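You operate a simulated robot arm through the tools that you are given. There is no shell and no other tool.

The job below is to be done with a simulated robot arm. You get a single attempt, and the scene is never put back.

TASK
Fold both panels' hems over and weight them flat to set.
Fine: green weight on the blue hem, red weight on the teal one. Set down upright: green weight, red weight.

Only the result counts: the job must be done as asked and must still hold three seconds after the hand-in. Knocking over, shifting, dropping, spilling or breaking anything else fails it. Flat cloth is picked up by pressing the open fingertips on it (5 to 10 N) and closing them slowly along it; thin cloth reads only 2 to 8 mm in the jaws.

THE ROBOT
A 7-joint arm with a two-finger parallel gripper, fixed in place. Base frame: the origin is on the floor under the middle of its stand, x ahead of it, y to its left, z up. Readings come in mm, rad, newtons and seconds.
It reaches about 1479 mm from its shoulder. Its first joint turns from -2.897 to 2.897 rad. Payload 4.4 kg.
Tool frame: the origin (TCP) lies between the finger pads and is the grasp point; the fingertips stand 23 mm ahead of it; z points along the fingers, y is the line along which they close. The gripper opens to 94 mm. The fingers are 38 mm wide and 10 mm thick; the gripper's body (54 by 96 mm) begins 39 mm behind the TCP.
Orientation is told as [roll, pitch, yaw] about the base's x, y, z axes, in that order, counted from this pose: with the fingers straight down and closing along the base's y, the tool's x points along the base's -x, its y along +y and its z along -z.

THE INTERFACE
- The arm moves only by the tool servo_tool. Its argument "increments" is one flat list of numbers, 7 for each row, row after row: the shift along the tool's x, y, z in units of 100 mm (1.0 is 100 mm), then the turn, a rotation vector about the tool's x, y, z in units of 90 degrees (1.0 is 90 degrees), then the opening, from 0 (shut) to 1 (fully open). In form: [dx, dy, dz, wx, wy, wz, hand, dx, dy, dz, wx, wy, wz, hand, ...]. A call has 1 to 20 rows; each row is the pose to reach, as a shift and turn from the pose commanded when the call began, along the tool's axes at that moment. A call with a number of a shift or a turn outside -1 to 1 is refused whole. A row lasts 0.2 s, in which the tool goes at most 50 mm and 0.15 rad; a call with a longer step from one row to the next is refused whole, and so is a gripper value outside its range. Where a pose cannot be reached the arm comes as near as it can. A force on the tool above 40 N (or 10 N above the force at the start of the call, whichever is more), or a blocked arm, ends the call early, and 0.2 s more pass. Each finger travels about 72 mm/s and halts on what it meets, pressing with about 30 N; the grip force reading is that of the motor and also rises with nothing between the fingers. The clock runs only during rows and for 0.2 s after the last one: add rows that repeat a pose to give the fingers time. The reply holds the time, the measured pose of the TCP, the force on the tool along the base axes, the opening and the grip force, in the units named above and with some noise, with the torque about the TCP (base axes, N m) and any sound that the robot's microphone picked up.
- Cameras (640 x 400 px; columns grow to the right, rows downward): "scene" is fixed at [42.5, 505.2, 1456.1]; the picture's right is [0.22, -0.97, 0.00], its down [-0.48, -0.11, -0.87] and it looks along [0.85, 0.20, -0.49] (base axes); focal length 350 px, centre (320, 200). "wrist" rides on the gripper at [86, 16, -75] in the tool frame; the picture's right is [-0.18, 0.98, 0.00], its down [-0.58, -0.11, -0.81] and it looks along [-0.79, -0.15, 0.59] (tool axes); focal length 243 px, centre (320, 200). There is no depth. A picture from a camera that has moved, and an enlarged one, comes with that camera's place and axes in the base frame and with its lens. The place of the scene camera against the robot may be out by one fixed shift of up to 25 mm in any direction.
- snapshot(camera): a new picture of that camera. The clock stands still meanwhile.
- inspect(camera, box): a new picture of the part [left, top, right, bottom] of that camera's present view, enlarged. The clock stands still meanwhile.
- hand_in(): hands the job in; it is judged then, once.

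Places have to be worked out from the pictures, the camera data and where the tool is seen. Open the gripper and draw the arm clear of the work before you hand the job in, unless the task says otherwise.

The tools are called after "Request:" by a JSON object that holds its "name" and its "arguments". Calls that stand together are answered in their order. servo_tool: Moves the arm, as the interface text tells. Its arguments: {"type":"object","properties":{"increments":{"type":"array","items":{"type":"number"}}},"required":["increments"]} The other tools are called the same way: snapshot (camera) takes a picture; inspect (camera, box) takes an enlarged picture of a part of a camera's view; hand_in () hands the job in.

At the start:

```text
clock: 0.0
ee_pos: [610.3, 366.5, 1207.3]
ee_rot: [0.0, 0.0, -0.001]
ft_force: [0.9, -0.1, 0.8]
wrist_torque: [-0.02, -0.03, 0.03]
opening: 93.9
grip_force: 0.1
```

scene: 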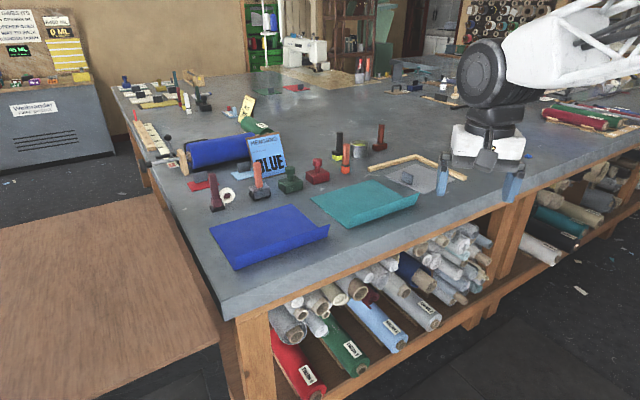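
wrist: 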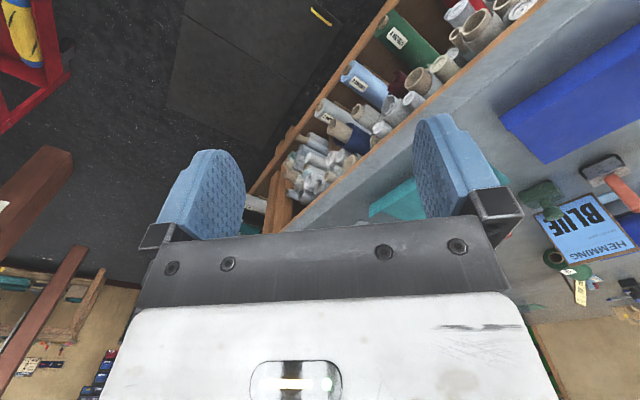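

I start by taking enlarged views of the panels and of the weights to work out where they are.

Request:
{"name": "inspect", "arguments": {"camera": "scene", "box": [180, 120, 340, 220]}}

Request:
{"name": "inspect", "arguments": {"camera": "scene", "box": [190, 180, 350, 280]}}

Request:
{"name": "inspect", "arguments": {"camera": "scene", "box": [300, 130, 460, 230]}}

```text
4.00 times, centred on (260, 170) of scene
camera zoom: at [42.5, 505.2, 1456.1], right [0.22, -0.97, 0.0], down [-0.48, -0.11, -0.87], along [0.85, 0.2, -0.49], focal length 1400 px, centre (560, 320)
```

zoom: 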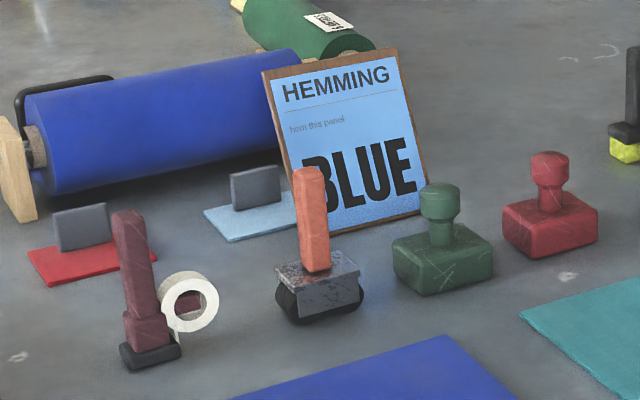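

```text
4.00 times, centred on (270, 230) of scene
camera zoom: at [42.5, 505.2, 1456.1], right [0.22, -0.97, 0.0], down [-0.48, -0.11, -0.87], along [0.85, 0.2, -0.49], focal length 1400 px, centre (520, 80)
```

zoom: 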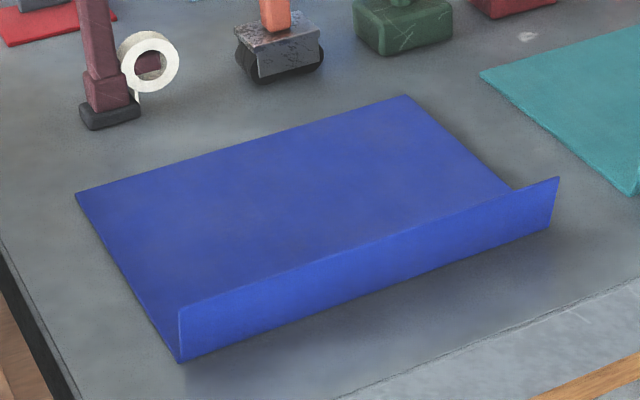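

```text
4.00 times, centred on (380, 180) of scene
camera zoom: at [42.5, 505.2, 1456.1], right [0.22, -0.97, 0.0], down [-0.48, -0.11, -0.87], along [0.85, 0.2, -0.49], focal length 1400 px, centre (80, 280)
```

zoom: 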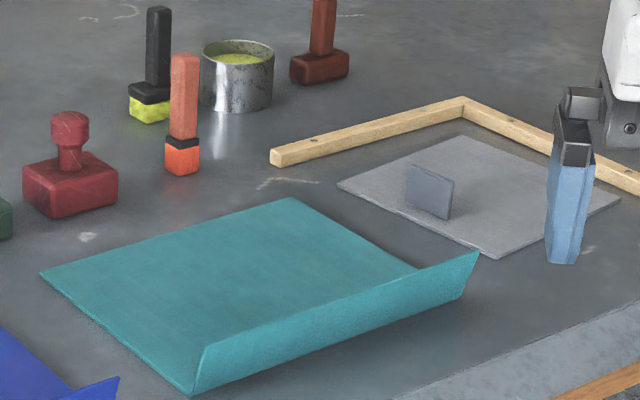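

I look closer through the wrist camera, so as to triangulate the table height with the scene camera.

Request:
{"name": "inspect", "arguments": {"camera": "wrist", "box": [480, 0, 640, 100]}}

Request:
{"name": "inspect", "arguments": {"camera": "wrist", "box": [480, 130, 640, 230]}}

Request:
{"name": "inspect", "arguments": {"camera": "wrist", "box": [480, 80, 640, 180]}}

```text
4.00 times, centred on (560, 50) of wrist
camera zoom: at [522.5, 381.8, 1284.0], right [0.18, 0.98, 0.0], down [0.58, -0.11, 0.81], along [0.79, -0.15, -0.59], focal length 970 px, centre (-640, 800)
```

zoom: 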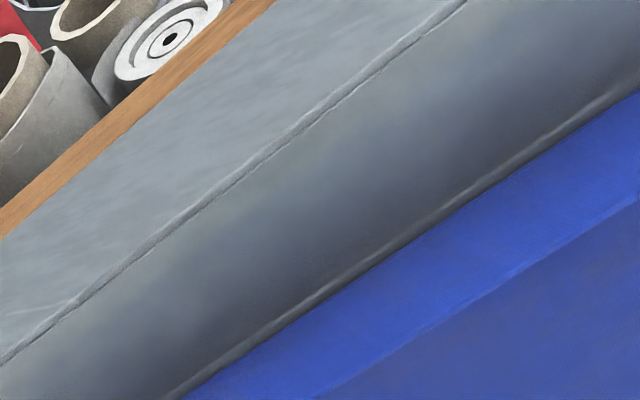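

```text
4.00 times, centred on (560, 180) of wrist
camera zoom: at [522.5, 381.8, 1284.0], right [0.18, 0.98, 0.0], down [0.58, -0.11, 0.81], along [0.79, -0.15, -0.59], focal length 970 px, centre (-640, 280)
```

zoom: 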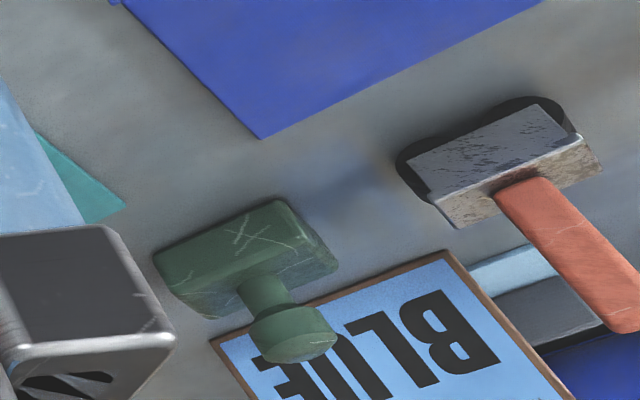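

```text
4.00 times, centred on (560, 130) of wrist
camera zoom: at [522.5, 381.8, 1284.0], right [0.18, 0.98, 0.0], down [0.58, -0.11, 0.81], along [0.79, -0.15, -0.59], focal length 970 px, centre (-640, 480)
```

zoom: 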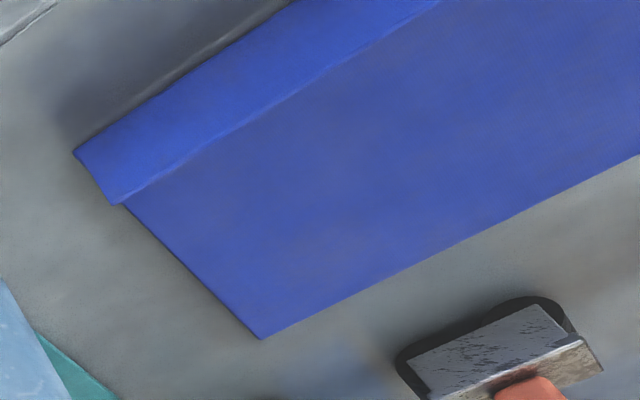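

The blue panel's fold appears to run from about (880,683) to (667,874), the table near z≈860, and the panels face the robot at an azimuth of about 45°. I move back and to the left and turn the tool to look there with the wrist camera.

Request:
{"name": "servo_tool", "arguments": {"increments": [0.2, 0.2, 0, 0, 0, 0, 0, 0.4, 0.4, 0, 0, 0, 0, 0, 0.6, 0.6, 0, 0, 0, 0, 0, 0.8, 0.8, 0, 0, 0, 0, 0, 1, 1, 0, 0, 0, 0, 0]}}

Request:
{"name": "servo_tool", "arguments": {"increments": [0, 0.15, 0, 0, 0, -0.0625, 0, 0, 0.3, 0, 0, 0, -0.125, 0, 0, 0.45, 0, 0, 0, -0.1875, 0, 0, 0.6, 0, 0, 0, -0.25, 0, 0, 0.7, 0, 0, 0, -0.3125, 0, 0, 0.8, 0, 0, 0, -0.375, 0, 0, 0.9, 0, 0, 0, -0.4375, 0, 0, 1, 0, 0, 0, -0.5, 0, 0, 1, 0, 0, 0, -0.5, 0]}}

Request:
{"name": "snapshot", "arguments": {"camera": "wrist"}}

```text
clock: 1.2
ee_pos: [509.8, 468.3, 1207.0]
ee_rot: [0.0, 0.0, 0.0]
ft_force: [-1.1, 0.2, -0.1]
wrist_torque: [-0.03, -0.01, 0.0]
opening: 0.1
grip_force: 29.9
```

```text
clock: 3.2
ee_pos: [509.1, 566.4, 1206.9]
ee_rot: [0.001, 0.0, 0.787]
ft_force: [0.2, -0.6, -0.7]
wrist_torque: [-0.02, 0.0, 0.02]
opening: 0.0
grip_force: 29.6
```

```text
taken
camera wrist: at [435.0, 515.8, 1284.0], right [-0.57, 0.82, 0.0], down [0.49, 0.34, 0.81], along [0.66, 0.46, -0.59], focal length 243 px, centre (320, 200)
```

wrist: 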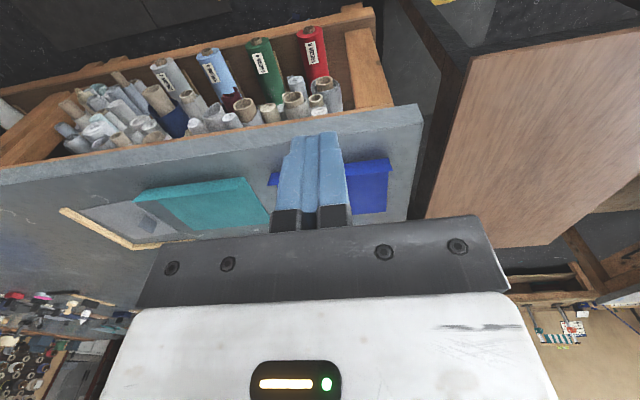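

The wrist view works but the gripper body hides the far part. I take enlarged views of both panels from here for triangulation.

Request:
{"name": "inspect", "arguments": {"camera": "wrist", "box": [60, 140, 280, 278]}}

Request:
{"name": "inspect", "arguments": {"camera": "wrist", "box": [250, 90, 430, 230]}}

Request:
{"name": "snapshot", "arguments": {"camera": "scene"}}

```text
2.90 times, centred on (170, 209) of wrist
camera zoom: at [435.0, 515.8, 1284.0], right [-0.57, 0.82, 0.0], down [0.49, 0.34, 0.81], along [0.66, 0.46, -0.59], focal length 703 px, centre (755, 174)
```

zoom: 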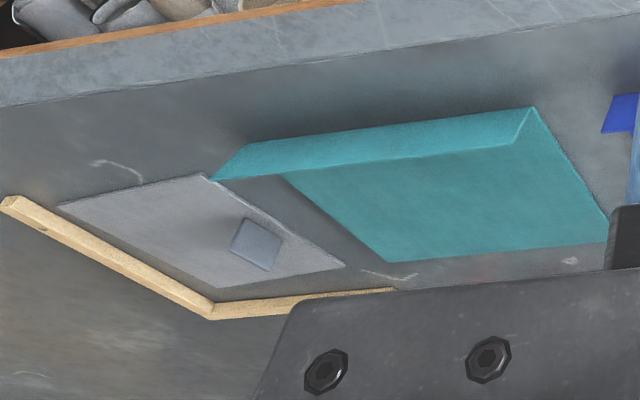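

```text
2.86 times, centred on (340, 160) of wrist
camera zoom: at [435.0, 515.8, 1284.0], right [-0.57, 0.82, 0.0], down [0.49, 0.34, 0.81], along [0.66, 0.46, -0.59], focal length 693 px, centre (263, 314)
```

zoom: 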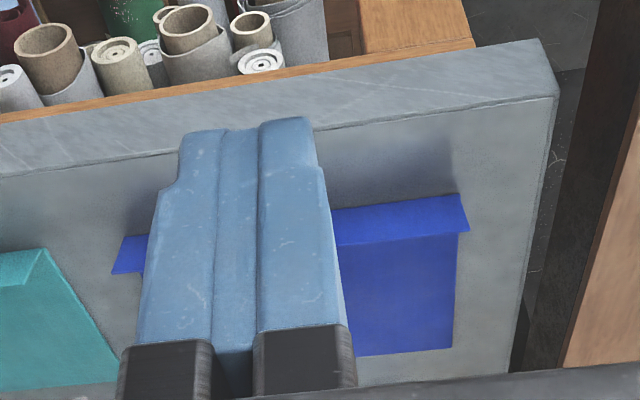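

```text
taken
```

scene: 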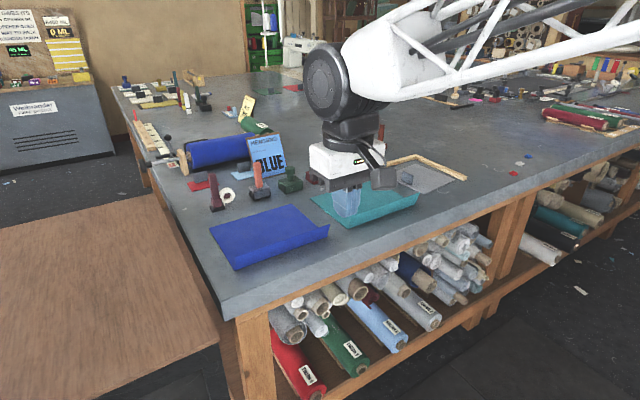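

Both folds lie along azimuth 135° at about 1098 mm out in the 45° direction. The scene camera seems to sit ~17 mm higher than stated. I zoom on the two weights to place them.

Request:
{"name": "inspect", "arguments": {"camera": "scene", "box": [256, 150, 352, 210]}}

Request:
{"name": "inspect", "arguments": {"camera": "scene", "box": [300, 140, 420, 215]}}

```text
6.67 times, centred on (304, 180) of scene
camera zoom: at [42.5, 505.2, 1456.1], right [0.22, -0.97, 0.0], down [-0.48, -0.11, -0.87], along [0.85, 0.2, -0.49], focal length 2334 px, centre (427, 333)
```

zoom: 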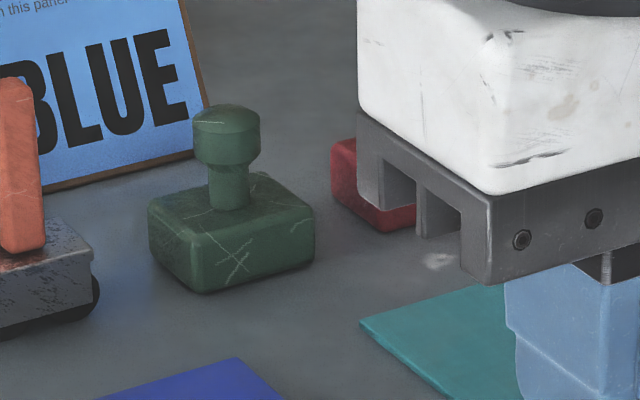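

```text
5.33 times, centred on (360, 178) of scene
camera zoom: at [42.5, 505.2, 1456.1], right [0.22, -0.97, 0.0], down [-0.48, -0.11, -0.87], along [0.85, 0.2, -0.49], focal length 1867 px, centre (107, 320)
```

zoom: 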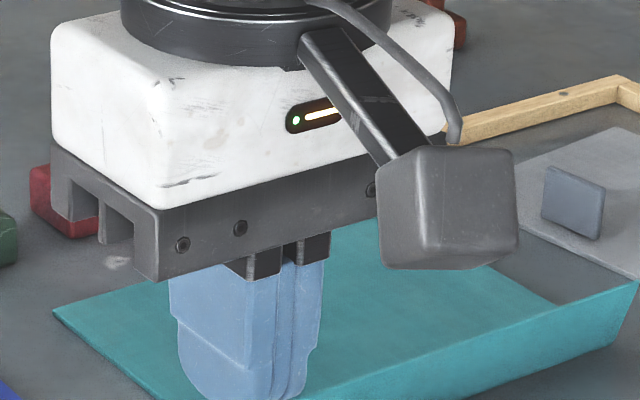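

Green weight's knob is judged at about (1145,874), top z≈958; red at about (1250,797) — both near the limit of reach. First I move to the empty strip in front of the blue hem (r≈1050 along 45°) to measure the table height and look at the hem.

Request:
{"name": "servo_tool", "arguments": {"increments": [-0.2, -0.04, 0.16, 0, 0, 0, 0, -0.4, -0.08, 0.32, 0, 0, 0, 0, -0.6, -0.12, 0.48, 0, 0, 0, 0, -0.8, -0.16, 0.64, 0, 0, 0, 0, -1, -0.2, 0.8, 0, 0, 0, 0]}}

Request:
{"name": "servo_tool", "arguments": {"increments": [-0.2, -0.04, 0.16, 0, 0, 0, 0, -0.4, -0.08, 0.32, 0, 0, 0, 0, -0.6, -0.12, 0.48, 0, 0, 0, 0, -0.8, -0.16, 0.64, 0, 0, 0, 0, -1, -0.2, 0.8, 0, 0, 0, 0]}}

Request:
{"name": "snapshot", "arguments": {"camera": "wrist"}}

Request:
{"name": "snapshot", "arguments": {"camera": "scene"}}

```text
clock: 4.4
ee_pos: [594.9, 623.4, 1125.9]
ee_rot: [0.0, -0.002, 0.785]
ft_force: [-0.3, -0.4, 0.1]
wrist_torque: [0.03, -0.02, -0.02]
opening: 0.0
grip_force: 29.5
```

```text
clock: 5.6
ee_pos: [679.3, 680.0, 1048.5]
ee_rot: [0.001, -0.003, 0.786]
ft_force: [-0.2, 0.5, 0.0]
wrist_torque: [0.0, 0.02, 0.0]
opening: 0.0
grip_force: 30.3
```

```text
taken
camera wrist: at [606.9, 629.4, 1124.5], right [-0.57, 0.82, 0.0], down [0.49, 0.33, 0.81], along [0.67, 0.46, -0.59], focal length 243 px, centre (320, 200)
```

wrist: 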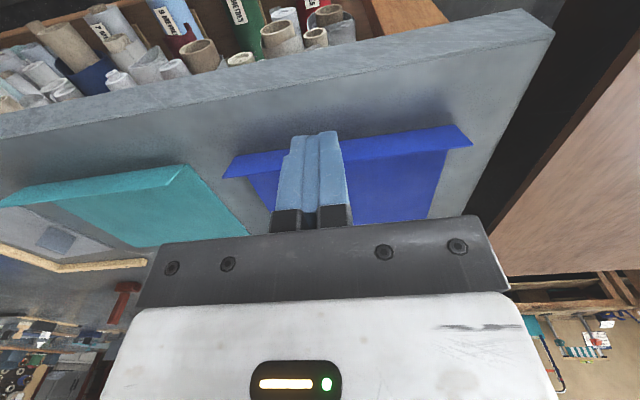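

```text
taken
```

scene: 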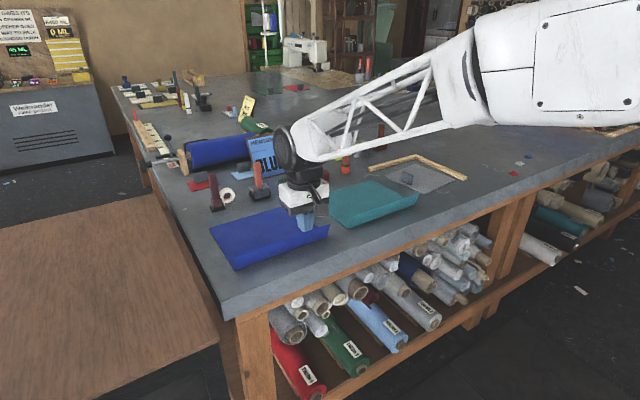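

The hem now shows clearly on both sides of the fingers. I zoom in to triangulate its fold ends against the earlier view.

Request:
{"name": "inspect", "arguments": {"camera": "wrist", "box": [200, 90, 360, 190]}}

Request:
{"name": "inspect", "arguments": {"camera": "wrist", "box": [330, 90, 490, 190]}}

```text
4.00 times, centred on (280, 140) of wrist
camera zoom: at [606.9, 629.4, 1124.5], right [-0.57, 0.82, 0.0], down [0.49, 0.33, 0.81], along [0.67, 0.46, -0.59], focal length 970 px, centre (480, 440)
```

zoom: 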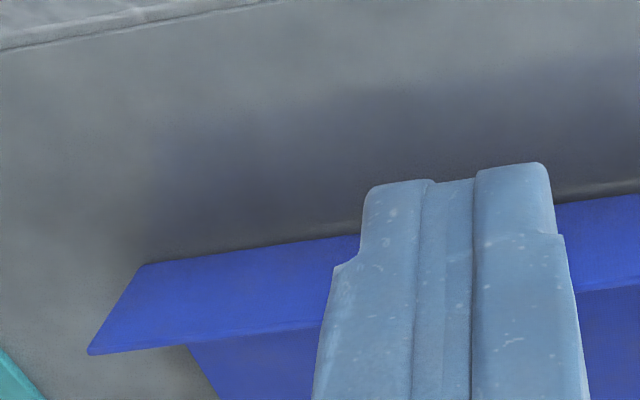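

```text
4.00 times, centred on (410, 140) of wrist
camera zoom: at [606.9, 629.4, 1124.5], right [-0.57, 0.82, 0.0], down [0.49, 0.33, 0.81], along [0.67, 0.46, -0.59], focal length 970 px, centre (-40, 440)
```

zoom: 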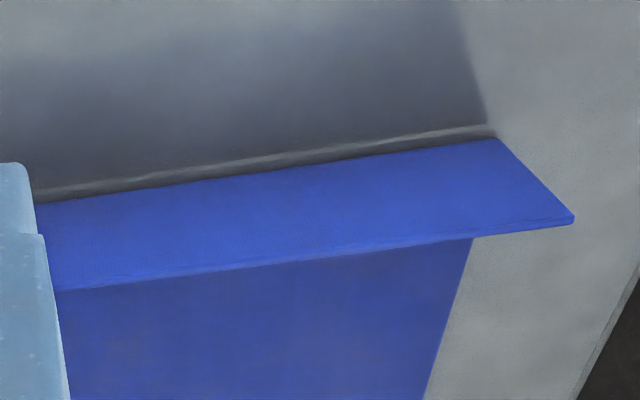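

Triangulating with three wrist views puts the fold at r≈1078 and the table at z≈885, and corrects the scene camera to about (45,495,1475). I now lower the closed fingers in the empty strip in front of the hem to verify the table height by touch.

Request:
{"name": "servo_tool", "arguments": {"increments": [-0.15, 0, 0.25, 0, 0, 0, 0, -0.3, 0, 0.5, 0, 0, 0, 0, -0.45, 0, 0.75, 0, 0, 0, 0, -0.6, 0, 1, 0, 0, 0, 0]}}

Request:
{"name": "servo_tool", "arguments": {"increments": [0, 0, 0.1, 0, 0, 0, 0, 0, 0, 0.2, 0, 0, 0, 0, 0, 0, 0.25, 0, 0, 0, 0]}}

Request:
{"name": "snapshot", "arguments": {"camera": "scene"}}

```text
clock: 6.6
ee_pos: [721.0, 723.4, 947.5]
ee_rot: [0.001, -0.001, 0.787]
ft_force: [0.2, 0.3, 1.1]
wrist_torque: [0.02, 0.01, -0.02]
opening: 0.0
grip_force: 29.9
```

```text
clock: 7.4
ee_pos: [720.5, 721.8, 922.0]
ee_rot: [0.0, 0.0, 0.785]
ft_force: [-0.2, 0.3, 0.0]
wrist_torque: [0.03, 0.01, 0.0]
opening: 0.1
grip_force: 29.7
```

```text
taken
```

scene: 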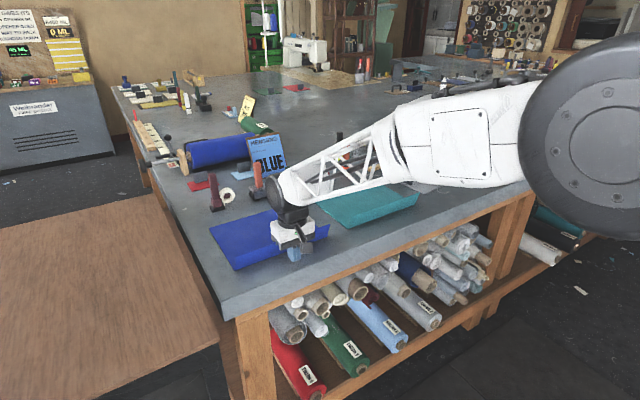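

No contact at fingertip z≈899. I go on down in 1.5 mm steps until contact.

Request:
{"name": "servo_tool", "arguments": {"increments": [0, 0, 0.03, 0, 0, 0, 0, 0, 0, 0.06, 0, 0, 0, 0, 0, 0, 0.08, 0, 0, 0, 0, 0, 0, 0.1, 0, 0, 0, 0, 0, 0, 0.115, 0, 0, 0, 0, 0, 0, 0.13, 0, 0, 0, 0, 0, 0, 0.145, 0, 0, 0, 0, 0, 0, 0.16, 0, 0, 0, 0]}}

```text
clock: 9.2
ee_pos: [721.2, 721.5, 907.1]
ee_rot: [0.001, -0.001, 0.785]
ft_force: [-0.1, -0.8, 0.2]
wrist_torque: [0.01, 0.02, 0.03]
opening: 0.1
grip_force: 30.0
```

Request:
{"name": "servo_tool", "arguments": {"increments": [0, 0, 0.015, 0, 0, 0, 0, 0, 0, 0.03, 0, 0, 0, 0, 0, 0, 0.045, 0, 0, 0, 0, 0, 0, 0.06, 0, 0, 0, 0, 0, 0, 0.06, 0, 0, 0, 0]}}

```text
clock: 10.4
ee_pos: [721.0, 722.4, 902.5]
ee_rot: [0.0, -0.001, 0.785]
ft_force: [-11.0, -19.5, 33.2]
wrist_torque: [-0.86, 0.65, 0.16]
opening: 0.2
grip_force: 29.9
```

Contact: about 33 N at TCP z≈902.5, so the table is at z≈880. I lift to TCP z≈928 and open the fingers for a wide push on the hem.

Request:
{"name": "servo_tool", "arguments": {"increments": [0, 0, -0.14, 0, 0, 0, 0.5, 0, 0, -0.28, 0, 0, 0, 1, 0, 0, -0.28, 0, 0, 0, 1, 0, 0, -0.28, 0, 0, 0, 1, 0, 0, -0.28, 0, 0, 0, 1]}}

Request:
{"name": "snapshot", "arguments": {"camera": "wrist"}}

Request:
{"name": "inspect", "arguments": {"camera": "scene", "box": [200, 170, 360, 280]}}

```text
clock: 11.6
ee_pos: [721.0, 721.9, 929.7]
ee_rot: [0.0, 0.0, 0.784]
ft_force: [0.5, 1.2, -0.3]
wrist_torque: [0.02, 0.0, 0.01]
opening: 93.9
grip_force: 0.0
```

```text
taken
camera wrist: at [647.8, 671.4, 1005.9], right [-0.57, 0.82, 0.0], down [0.49, 0.33, 0.81], along [0.67, 0.46, -0.59], focal length 243 px, centre (320, 200)
```

wrist: 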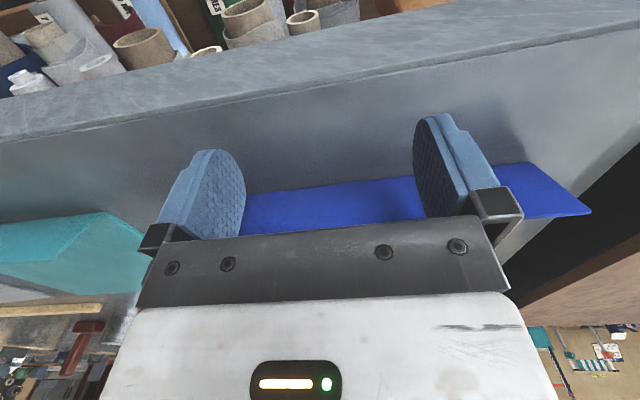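

```text
3.64 times, centred on (280, 225) of scene
camera zoom: at [42.5, 505.2, 1456.1], right [0.22, -0.97, 0.0], down [-0.48, -0.11, -0.87], along [0.85, 0.2, -0.49], focal length 1273 px, centre (466, 109)
```

zoom: 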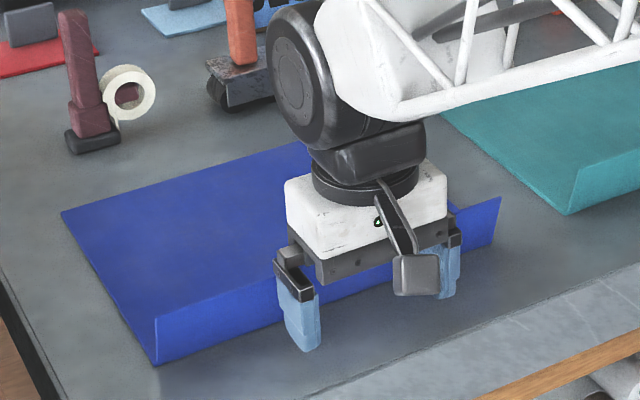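

The fingers straddle the hem's centre. I push slowly outward at fingertip height ~26 mm above the table, over the fold line.

Request:
{"name": "servo_tool", "arguments": {"increments": [-0.15, 0, 0, 0, 0, 0, 1, -0.25, 0, 0, 0, 0, 0, 1, -0.32, 0, 0, 0, 0, 0, 1, -0.38, 0, 0, 0, 0, 0, 1, -0.44, 0, 0, 0, 0, 0, 1, -0.5, 0, 0, 0, 0, 0, 1, -0.55, 0, 0, 0, 0, 0, 1, -0.6, 0, 0, 0, 0, 0, 1]}}

Request:
{"name": "inspect", "arguments": {"camera": "scene", "box": [200, 170, 360, 280]}}

Request:
{"name": "snapshot", "arguments": {"camera": "wrist"}}

```text
clock: 13.4
ee_pos: [764.7, 764.8, 926.3]
ee_rot: [0.0, -0.001, 0.786]
ft_force: [-0.4, 0.8, 0.1]
wrist_torque: [0.0, -0.01, 0.02]
opening: 94.0
grip_force: 0.0
```

```text
3.64 times, centred on (280, 225) of scene
camera zoom: at [42.5, 505.2, 1456.1], right [0.22, -0.97, 0.0], down [-0.48, -0.11, -0.87], along [0.85, 0.2, -0.49], focal length 1273 px, centre (466, 109)
```

zoom: 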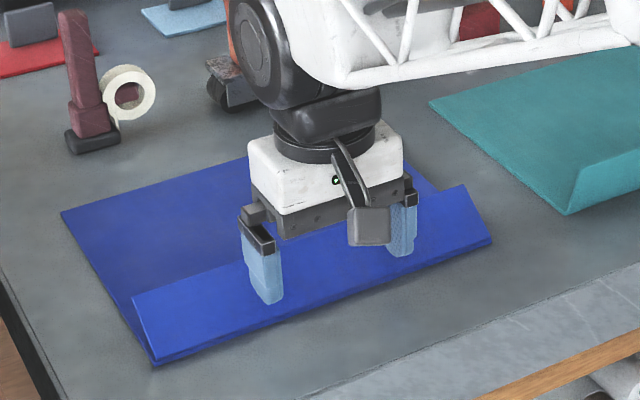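

```text
taken
camera wrist: at [691.5, 714.1, 1004.6], right [-0.57, 0.82, 0.0], down [0.49, 0.33, 0.81], along [0.66, 0.46, -0.59], focal length 243 px, centre (320, 200)
```

wrist: 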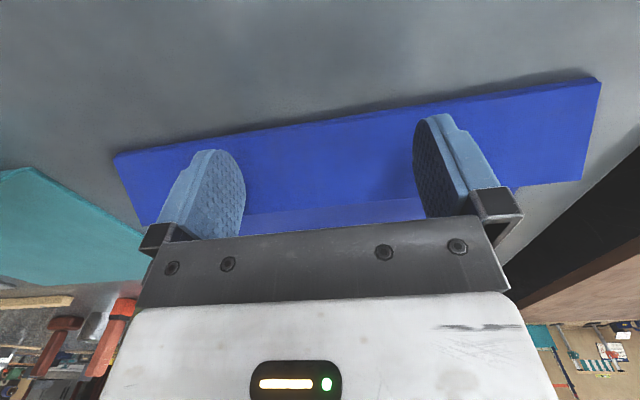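

The hem turns as one flap and is now past vertical, leaning inward ~45°. I go on outward and downward to lay it flat, then press lightly.

Request:
{"name": "servo_tool", "arguments": {"increments": [-0.06, 0, 0, 0, 0, 0, 1, -0.12, 0, 0.02, 0, 0, 0, 1, -0.18, 0, 0.05, 0, 0, 0, 1, -0.22, 0, 0.08, 0, 0, 0, 1, -0.24, 0, 0.11, 0, 0, 0, 1, -0.25, 0, 0.14, 0, 0, 0, 1, -0.25, 0, 0.16, 0, 0, 0, 1, -0.25, 0, 0.18, 0, 0, 0, 1]}}

Request:
{"name": "inspect", "arguments": {"camera": "scene", "box": [200, 170, 360, 280]}}

```text
clock: 15.2
ee_pos: [782.0, 782.3, 911.9]
ee_rot: [0.0, -0.001, 0.788]
ft_force: [-3.9, -2.5, 6.0]
wrist_torque: [-0.15, 0.17, 0.01]
opening: 93.9
grip_force: 0.1
```

```text
3.64 times, centred on (280, 225) of scene
camera zoom: at [42.5, 505.2, 1456.1], right [0.22, -0.97, 0.0], down [-0.48, -0.11, -0.87], along [0.85, 0.2, -0.49], focal length 1273 px, centre (466, 109)
```

zoom: 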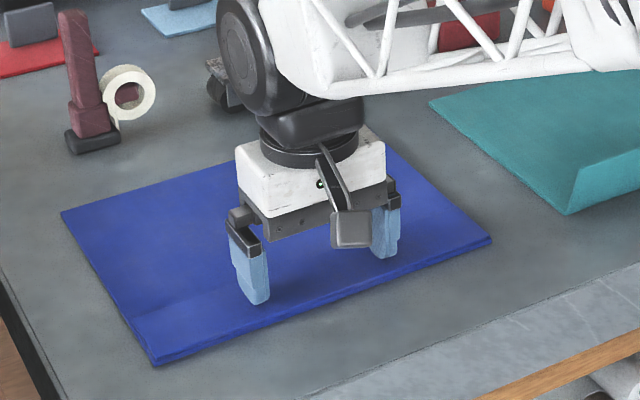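

The hem lies flat under the fingertips with ~6 N. I press a touch more for a moment, then lift straight up and check how much it springs back.

Request:
{"name": "servo_tool", "arguments": {"increments": [0, 0, 0.02, 0, 0, 0, 1, 0, 0, 0.03, 0, 0, 0, 1, 0, 0, 0.03, 0, 0, 0, 1, 0, 0, 0.03, 0, 0, 0, 1]}}

Request:
{"name": "servo_tool", "arguments": {"increments": [0, 0, -0.1, 0, 0, 0, 1, 0, 0, -0.3, 0, 0, 0, 1, 0, 0, -0.6, 0, 0, 0, 1, 0, 0, -1, 0, 0, 0, 1]}}

Request:
{"name": "inspect", "arguments": {"camera": "scene", "box": [200, 170, 360, 280]}}

Request:
{"name": "snapshot", "arguments": {"camera": "wrist"}}

```text
clock: 16.3
ee_pos: [781.2, 782.8, 911.8]
ee_rot: [0.0, -0.005, 0.786]
ft_force: [0.4, 0.6, 4.4]
wrist_torque: [0.02, 0.08, 0.02]
opening: 93.8
grip_force: 0.0
stopped in row 4: the force on the tool passed its limit at 41 N (the readings are from after the stop); the commanded pose is now the measured one
```

```text
clock: 17.3
ee_pos: [784.4, 780.9, 1009.7]
ee_rot: [-0.001, -0.004, 0.785]
ft_force: [-0.7, -0.4, -0.6]
wrist_torque: [0.02, 0.01, 0.0]
opening: 94.2
grip_force: 0.0
```

```text
3.64 times, centred on (280, 225) of scene
camera zoom: at [42.5, 505.2, 1456.1], right [0.22, -0.97, 0.0], down [-0.48, -0.11, -0.87], along [0.85, 0.2, -0.49], focal length 1273 px, centre (466, 109)
```

zoom: 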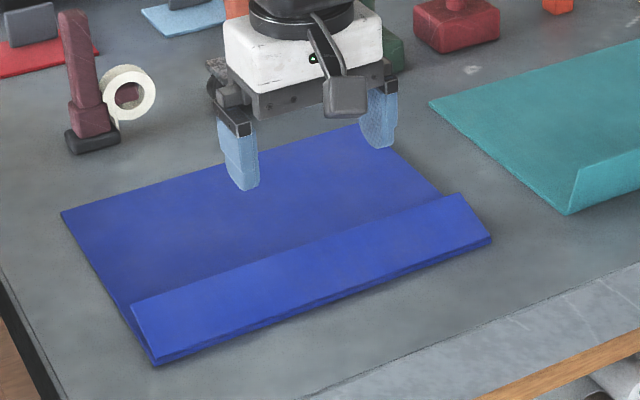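

```text
taken
camera wrist: at [709.9, 731.7, 1085.7], right [-0.57, 0.82, 0.0], down [0.49, 0.33, 0.81], along [0.67, 0.46, -0.59], focal length 243 px, centre (320, 200)
```

wrist: 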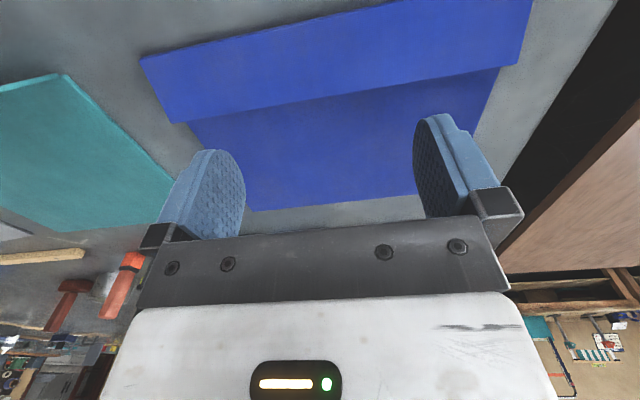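

After the press the hem springs back to about 30° above flat, still folded over, so a weight lowered from above will hold it. Now I head for the green weight, sideways first and staying high.

Request:
{"name": "servo_tool", "arguments": {"increments": [-0.12, -0.2, -0.1, 0, 0, 0, 1, -0.24, -0.4, -0.2, 0, 0, 0, 1, -0.36, -0.6, -0.3, 0, 0, 0, 1, -0.48, -0.8, -0.4, 0, 0, 0, 1, -0.6, -1, -0.5, 0, 0, 0, 1]}}

Request:
{"name": "servo_tool", "arguments": {"increments": [-0.2, -0.17, 0, 0, 0, 0, 1, -0.4, -0.34, 0, 0, 0, 0, 1, -0.6, -0.5, 0, 0, 0, 0, 1, -0.8, -0.7, 0, 0, 0, 0, 1, -1, -0.87, 0, 0, 0, 0, 1]}}

Request:
{"name": "snapshot", "arguments": {"camera": "wrist"}}

Request:
{"name": "snapshot", "arguments": {"camera": "scene"}}

```text
clock: 18.5
ee_pos: [894.4, 755.5, 1062.8]
ee_rot: [0.0, -0.005, 0.788]
ft_force: [-0.5, 1.1, -0.1]
wrist_torque: [0.01, 0.0, 0.04]
opening: 93.8
grip_force: 0.1
```

```text
clock: 19.7
ee_pos: [1026.4, 764.5, 1045.0]
ee_rot: [0.002, 0.011, 0.788]
ft_force: [-0.2, 0.8, -9.5]
wrist_torque: [-0.08, 0.05, -0.01]
opening: 94.2
grip_force: 0.0
```

```text
taken
camera wrist: at [954.9, 715.6, 1123.1], right [-0.57, 0.82, 0.0], down [0.49, 0.34, 0.8], along [0.66, 0.45, -0.6], focal length 243 px, centre (320, 200)
```

wrist: 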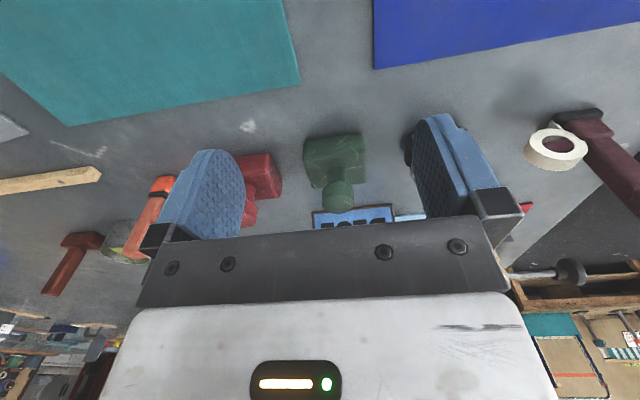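

```text
taken
```

scene: 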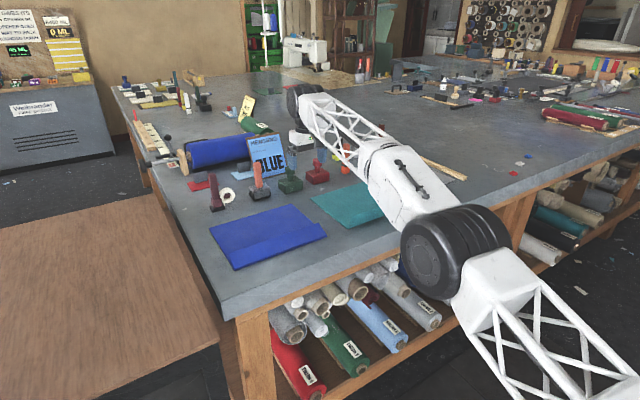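

The arm is nearly stretched straight here (z sagged to 1045), so reaching the weights needs the hand tilted outward. I first measure the weights in the present wrist view.

Request:
{"name": "inspect", "arguments": {"camera": "wrist", "box": [230, 120, 390, 220]}}

Request:
{"name": "inspect", "arguments": {"camera": "scene", "box": [230, 130, 390, 230]}}

Request:
{"name": "servo_tool", "arguments": {"increments": [0, 0, 0, 0, 0, 0, 1, 0, 0, 0, 0, 0, 0, 1]}}

```text
4.00 times, centred on (310, 170) of wrist
camera zoom: at [954.9, 715.6, 1123.1], right [-0.57, 0.82, 0.0], down [0.49, 0.34, 0.8], along [0.66, 0.45, -0.6], focal length 970 px, centre (360, 320)
```

zoom: 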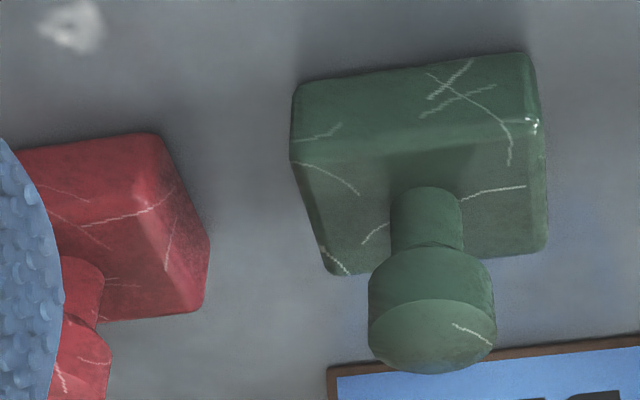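

```text
4.00 times, centred on (310, 180) of scene
camera zoom: at [42.5, 505.2, 1456.1], right [0.22, -0.97, 0.0], down [-0.48, -0.11, -0.87], along [0.85, 0.2, -0.49], focal length 1400 px, centre (360, 280)
```

zoom: 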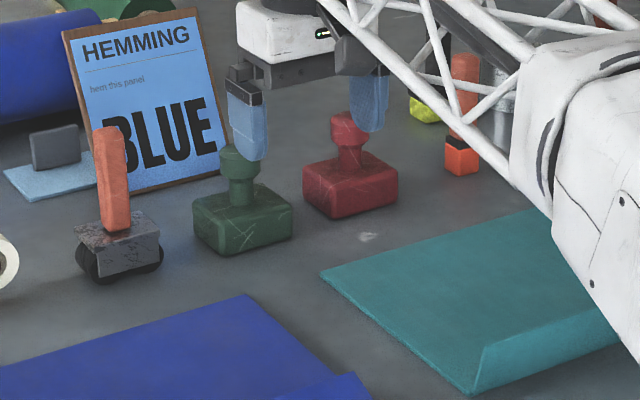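

```text
clock: 20.3
ee_pos: [1026.9, 763.5, 1061.7]
ee_rot: [0.001, -0.005, 0.787]
ft_force: [-0.2, -0.2, -0.3]
wrist_torque: [0.0, 0.01, 0.0]
opening: 94.2
grip_force: 0.1
```

The pose recovered to z=1061.7; the sag was only dynamic. I retake the wrist view from this steady pose for measuring.

Request:
{"name": "inspect", "arguments": {"camera": "wrist", "box": [230, 120, 390, 220]}}

```text
4.00 times, centred on (310, 170) of wrist
camera zoom: at [953.3, 713.9, 1136.6], right [-0.57, 0.82, 0.0], down [0.49, 0.33, 0.81], along [0.67, 0.46, -0.59], focal length 970 px, centre (360, 320)
```

zoom: 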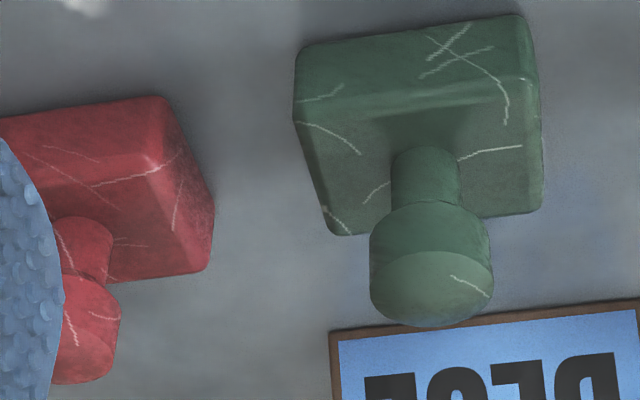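

Green weight: block front at r≈1371, centre (r≈1398, t≈-189) i.e. about (1122,855), knob z≈944–965. Red: centre about (1219,776). I tilt the hand outward by 45° in place.

Request:
{"name": "servo_tool", "arguments": {"increments": [0, 0, 0, 0, -0.06, 0, 1, 0, 0, 0, 0, -0.12, 0, 1, 0, 0, 0, 0, -0.18, 0, 1, 0, 0, 0, 0, -0.24, 0, 1, 0, 0, 0, 0, -0.3, 0, 1, 0, 0, 0, 0, -0.36, 0, 1, 0, 0, 0, 0, -0.42, 0, 1, 0, 0, 0, 0, -0.48, 0, 1, 0, 0, 0, 0, -0.5, 0, 1, 0, 0, 0, 0, -0.5, 0, 1]}}

Request:
{"name": "snapshot", "arguments": {"camera": "wrist"}}

Request:
{"name": "snapshot", "arguments": {"camera": "scene"}}

```text
clock: 22.5
ee_pos: [1028.0, 762.9, 1061.9]
ee_rot: [0.0, -0.79, 0.785]
ft_force: [0.7, 0.0, -0.2]
wrist_torque: [0.0, 0.0, 0.01]
opening: 94.0
grip_force: 0.1
```

```text
taken
camera wrist: at [935.0, 694.1, 1054.1], right [-0.6, 0.79, 0.13], down [-0.04, -0.19, 0.98], along [0.8, 0.59, 0.15], focal length 243 px, centre (320, 200)
```

wrist: 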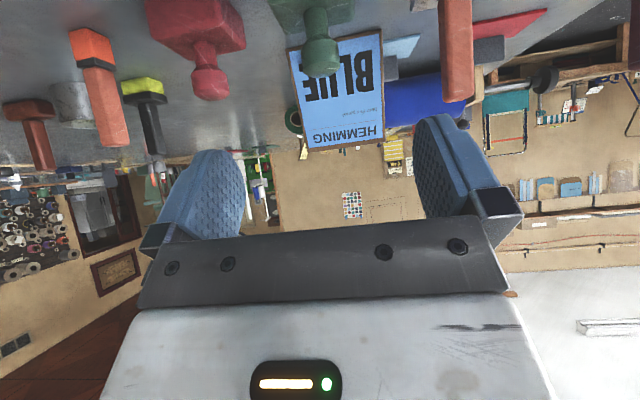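

```text
taken
```

scene: 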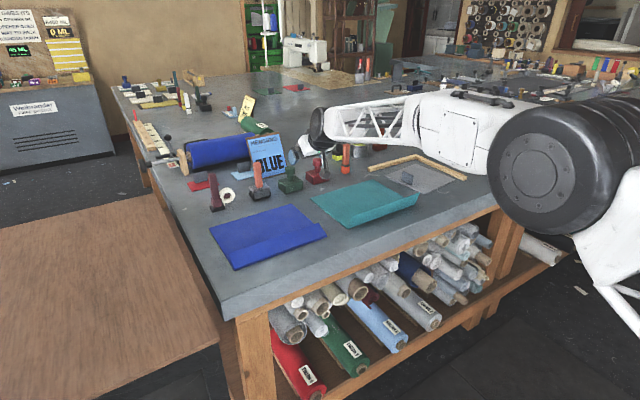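

Tilt is in place and the green knob lies straight ahead of the fingers. I go 100 mm along the finger axis towards it, then check.

Request:
{"name": "servo_tool", "arguments": {"increments": [-0.04, 0, 0.2, 0, 0, 0, 1, -0.08, 0, 0.4, 0, 0, 0, 1, -0.12, 0, 0.6, 0, 0, 0, 1, -0.15, 0, 0.8, 0, 0, 0, 1, -0.17, -0.01, 1, 0, 0, 0, 1, -0.17, -0.01, 1, 0, 0, 0, 1]}}

Request:
{"name": "snapshot", "arguments": {"camera": "wrist"}}

Request:
{"name": "inspect", "arguments": {"camera": "scene", "box": [230, 120, 390, 220]}}

```text
clock: 23.9
ee_pos: [1086.9, 823.2, 1002.6]
ee_rot: [0.0, -0.79, 0.788]
ft_force: [0.0, 0.4, 0.4]
wrist_torque: [0.01, -0.04, 0.01]
opening: 94.1
grip_force: 0.1
```

```text
taken
camera wrist: at [993.5, 753.0, 995.9], right [-0.6, 0.79, 0.13], down [-0.04, -0.19, 0.98], along [0.8, 0.59, 0.15], focal length 243 px, centre (320, 200)
```

wrist: 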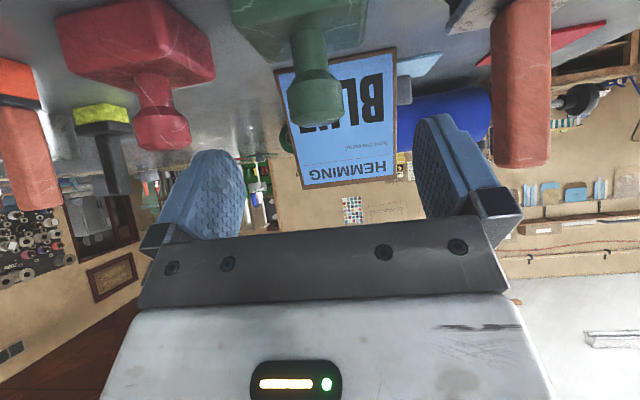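

```text
4.00 times, centred on (310, 170) of scene
camera zoom: at [42.5, 505.2, 1456.1], right [0.22, -0.97, 0.0], down [-0.48, -0.11, -0.87], along [0.85, 0.2, -0.49], focal length 1400 px, centre (360, 320)
```

zoom: 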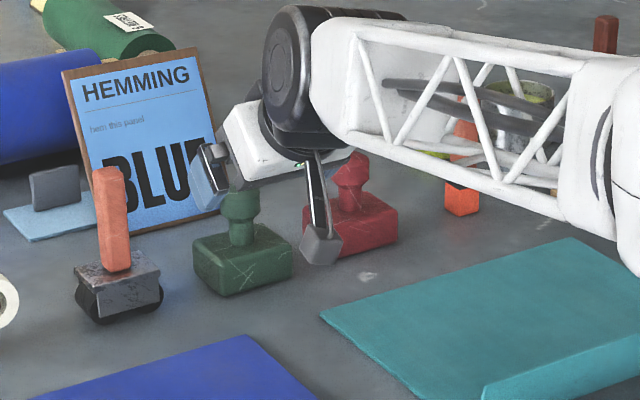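

The knob is judged at (r≈1400, t≈-189, z≈955), matching. I advance the remaining ~68 mm along the finger axis with open fingers.

Request:
{"name": "servo_tool", "arguments": {"increments": [0, -0.01, 0.15, 0, 0, 0, 1, 0, -0.02, 0.3, 0, 0, 0, 1, 0, -0.025, 0.42, 0, 0, 0, 1, 0, -0.025, 0.54, 0, 0, 0, 1, 0, -0.025, 0.62, 0, 0, 0, 1, 0, -0.025, 0.68, 0, 0, 0, 1, 0, -0.025, 0.68, 0, 0, 0, 1]}}

Request:
{"name": "snapshot", "arguments": {"camera": "wrist"}}

Request:
{"name": "inspect", "arguments": {"camera": "scene", "box": [230, 120, 390, 220]}}

```text
clock: 25.5
ee_pos: [1121.2, 854.4, 956.2]
ee_rot: [0.001, -0.788, 0.787]
ft_force: [0.4, -0.8, 0.3]
wrist_torque: [0.03, -0.02, 0.06]
opening: 94.1
grip_force: 0.1
```

```text
taken
camera wrist: at [1029.4, 784.4, 949.2], right [-0.6, 0.79, 0.13], down [-0.04, -0.19, 0.98], along [0.8, 0.59, 0.15], focal length 243 px, centre (320, 200)
```

wrist: 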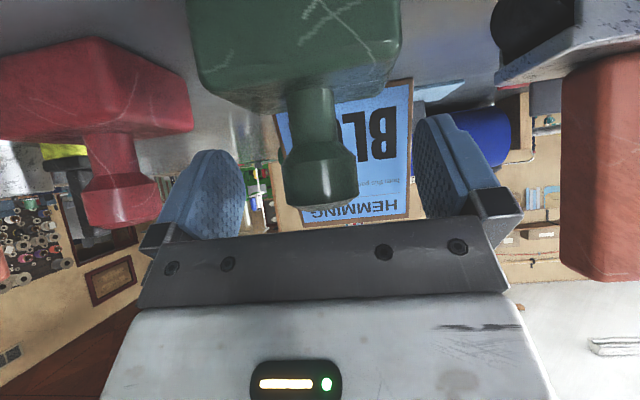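

```text
4.00 times, centred on (310, 170) of scene
camera zoom: at [42.5, 505.2, 1456.1], right [0.22, -0.97, 0.0], down [-0.48, -0.11, -0.87], along [0.85, 0.2, -0.49], focal length 1400 px, centre (360, 320)
```

zoom: 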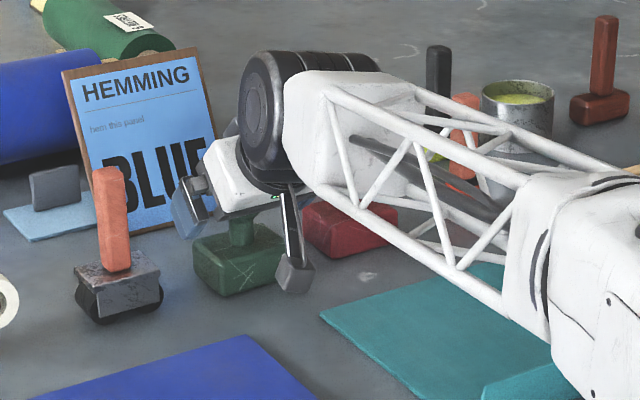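

The knob stands between the pads with the fingers clear of the block. I close slowly on it.

Request:
{"name": "servo_tool", "arguments": {"increments": [0, 0, 0, 0, 0, 0, 0.8, 0, 0, 0, 0, 0, 0, 0.65, 0, 0, 0, 0, 0, 0, 0.55, 0, 0, 0, 0, 0, 0, 0.47, 0, 0, 0, 0, 0, 0, 0.4, 0, 0, 0, 0, 0, 0, 0.33, 0, 0, 0, 0, 0, 0, 0.2, 0, 0, 0, 0, 0, 0, 0, 0, 0, 0, 0, 0, 0, 0, 0, 0, 0, 0, 0, 0, 0]}}

Request:
{"name": "snapshot", "arguments": {"camera": "wrist"}}

```text
clock: 27.7
ee_pos: [1121.8, 854.3, 954.7]
ee_rot: [0.001, -0.789, 0.787]
ft_force: [0.0, -0.8, -0.6]
wrist_torque: [0.05, 0.07, 0.0]
opening: 35.7
grip_force: 29.8
```

```text
taken
camera wrist: at [1029.3, 784.3, 949.1], right [-0.6, 0.79, 0.13], down [-0.04, -0.19, 0.98], along [0.8, 0.59, 0.15], focal length 243 px, centre (320, 200)
```

wrist: 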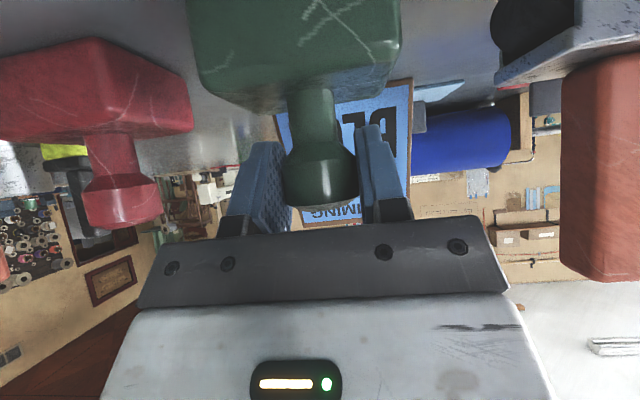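

Gripped at 35.7 mm. I lift slowly straight up and look at the load.

Request:
{"name": "servo_tool", "arguments": {"increments": [-0.03, 0, -0.03, 0, 0, 0, 0, -0.07, 0, -0.07, 0, 0, 0, 0, -0.12, 0, -0.12, 0, 0, 0, 0, -0.18, 0, -0.18, 0, 0, 0, 0, -0.24, 0, -0.24, 0, 0, 0, 0, -0.3, 0, -0.3, 0, 0, 0, 0, -0.36, 0, -0.36, 0, 0, 0, 0, -0.42, 0, -0.42, 0, 0, 0, 0, -0.42, 0, -0.42, 0, 0, 0, 0]}}

Request:
{"name": "snapshot", "arguments": {"camera": "wrist"}}

Request:
{"name": "inspect", "arguments": {"camera": "scene", "box": [230, 120, 390, 220]}}

```text
clock: 29.7
ee_pos: [1122.7, 853.7, 1013.2]
ee_rot: [0.0, -0.789, 0.788]
ft_force: [-0.1, -0.8, -7.8]
wrist_torque: [-0.04, 0.01, -0.01]
opening: 35.6
grip_force: 29.6
```

```text
taken
camera wrist: at [1029.1, 784.1, 1007.5], right [-0.6, 0.79, 0.13], down [-0.04, -0.19, 0.98], along [0.8, 0.59, 0.15], focal length 243 px, centre (320, 200)
```

wrist: 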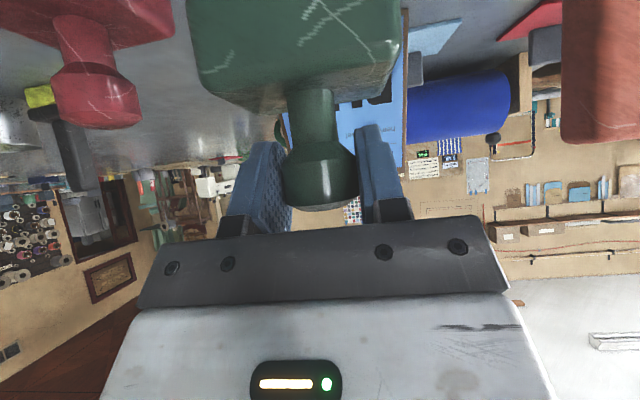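

```text
4.00 times, centred on (310, 170) of scene
camera zoom: at [42.5, 505.2, 1456.1], right [0.22, -0.97, 0.0], down [-0.48, -0.11, -0.87], along [0.85, 0.2, -0.49], focal length 1400 px, centre (360, 320)
```

zoom: 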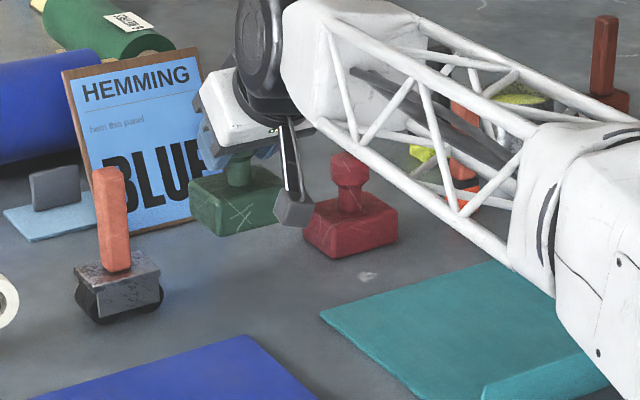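

The green weight hangs upright (7.8 N). I carry it back toward the robot first, then sideways over to the blue hem.

Request:
{"name": "servo_tool", "arguments": {"increments": [0.08, 0, -0.1, 0, 0, 0, 0, 0.2, 0, -0.24, 0, 0, 0, 0, 0.34, 0, -0.38, 0, 0, 0, 0, 0.48, 0, -0.52, 0, 0, 0, 0, 0.6, 0, -0.65, 0, 0, 0, 0, 0.67, 0, -0.74, 0, 0, 0, 0, 0.67, 0, -0.74, 0, 0, 0, 0]}}

Request:
{"name": "servo_tool", "arguments": {"increments": [0.08, 0.1, -0.08, 0, 0, 0, 0, 0.2, 0.26, -0.2, 0, 0, 0, 0, 0.34, 0.44, -0.34, 0, 0, 0, 0, 0.48, 0.62, -0.48, 0, 0, 0, 0, 0.6, 0.8, -0.6, 0, 0, 0, 0, 0.68, 0.9, -0.68, 0, 0, 0, 0, 0.707, 0.95, -0.707, 0, 0, 0, 0, 0.707, 0.95, -0.707, 0, 0, 0, 0]}}

Request:
{"name": "servo_tool", "arguments": {"increments": [0.08, 0.1, -0.08, 0, 0, 0, 0, 0.2, 0.26, -0.2, 0, 0, 0, 0, 0.32, 0.44, -0.32, 0, 0, 0, 0, 0.44, 0.62, -0.44, 0, 0, 0, 0, 0.54, 0.8, -0.54, 0, 0, 0, 0, 0.6, 0.9, -0.6, 0, 0, 0, 0, 0.64, 0.95, -0.64, 0, 0, 0, 0, 0.64, 0.95, -0.64, 0, 0, 0, 0]}}

Request:
{"name": "inspect", "arguments": {"camera": "scene", "box": [190, 150, 370, 280]}}

Request:
{"name": "snapshot", "arguments": {"camera": "wrist"}}

```text
clock: 31.3
ee_pos: [1051.1, 783.5, 1018.2]
ee_rot: [-0.001, -0.789, 0.786]
ft_force: [0.1, 0.0, -7.0]
wrist_torque: [-0.01, -0.01, -0.01]
opening: 35.7
grip_force: 30.1
```

```text
clock: 33.1
ee_pos: [912.4, 779.5, 1016.9]
ee_rot: [0.0, -0.789, 0.788]
ft_force: [0.7, 0.0, -7.7]
wrist_torque: [-0.01, 0.03, 0.02]
opening: 35.6
grip_force: 30.0
```

```text
clock: 34.9
ee_pos: [783.4, 782.7, 1018.3]
ee_rot: [0.001, -0.787, 0.787]
ft_force: [-0.2, -0.2, -7.7]
wrist_torque: [0.0, 0.05, 0.01]
opening: 35.8
grip_force: 30.0
```

```text
3.08 times, centred on (280, 215) of scene
camera zoom: at [42.5, 505.2, 1456.1], right [0.22, -0.97, 0.0], down [-0.48, -0.11, -0.87], along [0.85, 0.2, -0.49], focal length 1077 px, centre (443, 154)
```

zoom: 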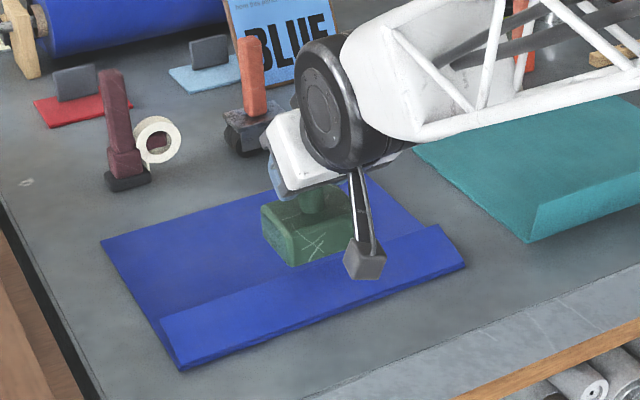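

```text
taken
camera wrist: at [691.1, 712.8, 1010.9], right [-0.6, 0.79, 0.13], down [-0.04, -0.19, 0.98], along [0.8, 0.59, 0.15], focal length 243 px, centre (320, 200)
```

wrist: 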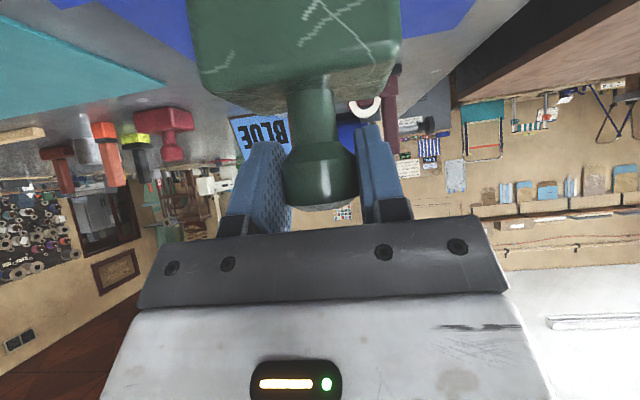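

The weight is centred over the folded hem (r≈1107, t≈0). I lower it gently, first 45 mm, watching the force.

Request:
{"name": "servo_tool", "arguments": {"increments": [0.05, 0, 0.05, 0, 0, 0, 0, 0.1, 0, 0.1, 0, 0, 0, 0, 0.15, 0, 0.15, 0, 0, 0, 0, 0.2, 0, 0.2, 0, 0, 0, 0, 0.25, 0, 0.25, 0, 0, 0, 0, 0.29, 0, 0.29, 0, 0, 0, 0, 0.32, 0, 0.32, 0, 0, 0, 0, 0.32, 0, 0.32, 0, 0, 0, 0]}}

Request:
{"name": "inspect", "arguments": {"camera": "scene", "box": [190, 150, 370, 280]}}

```text
clock: 36.7
ee_pos: [781.5, 782.3, 973.2]
ee_rot: [-0.001, -0.789, 0.785]
ft_force: [0.9, 0.5, -6.5]
wrist_torque: [-0.03, 0.01, 0.0]
opening: 35.8
grip_force: 29.5
```

```text
3.08 times, centred on (280, 215) of scene
camera zoom: at [42.5, 505.2, 1456.1], right [0.22, -0.97, 0.0], down [-0.48, -0.11, -0.87], along [0.85, 0.2, -0.49], focal length 1077 px, centre (443, 154)
```

zoom: 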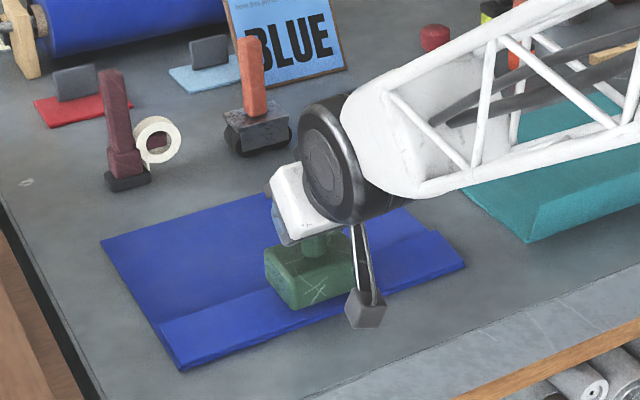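

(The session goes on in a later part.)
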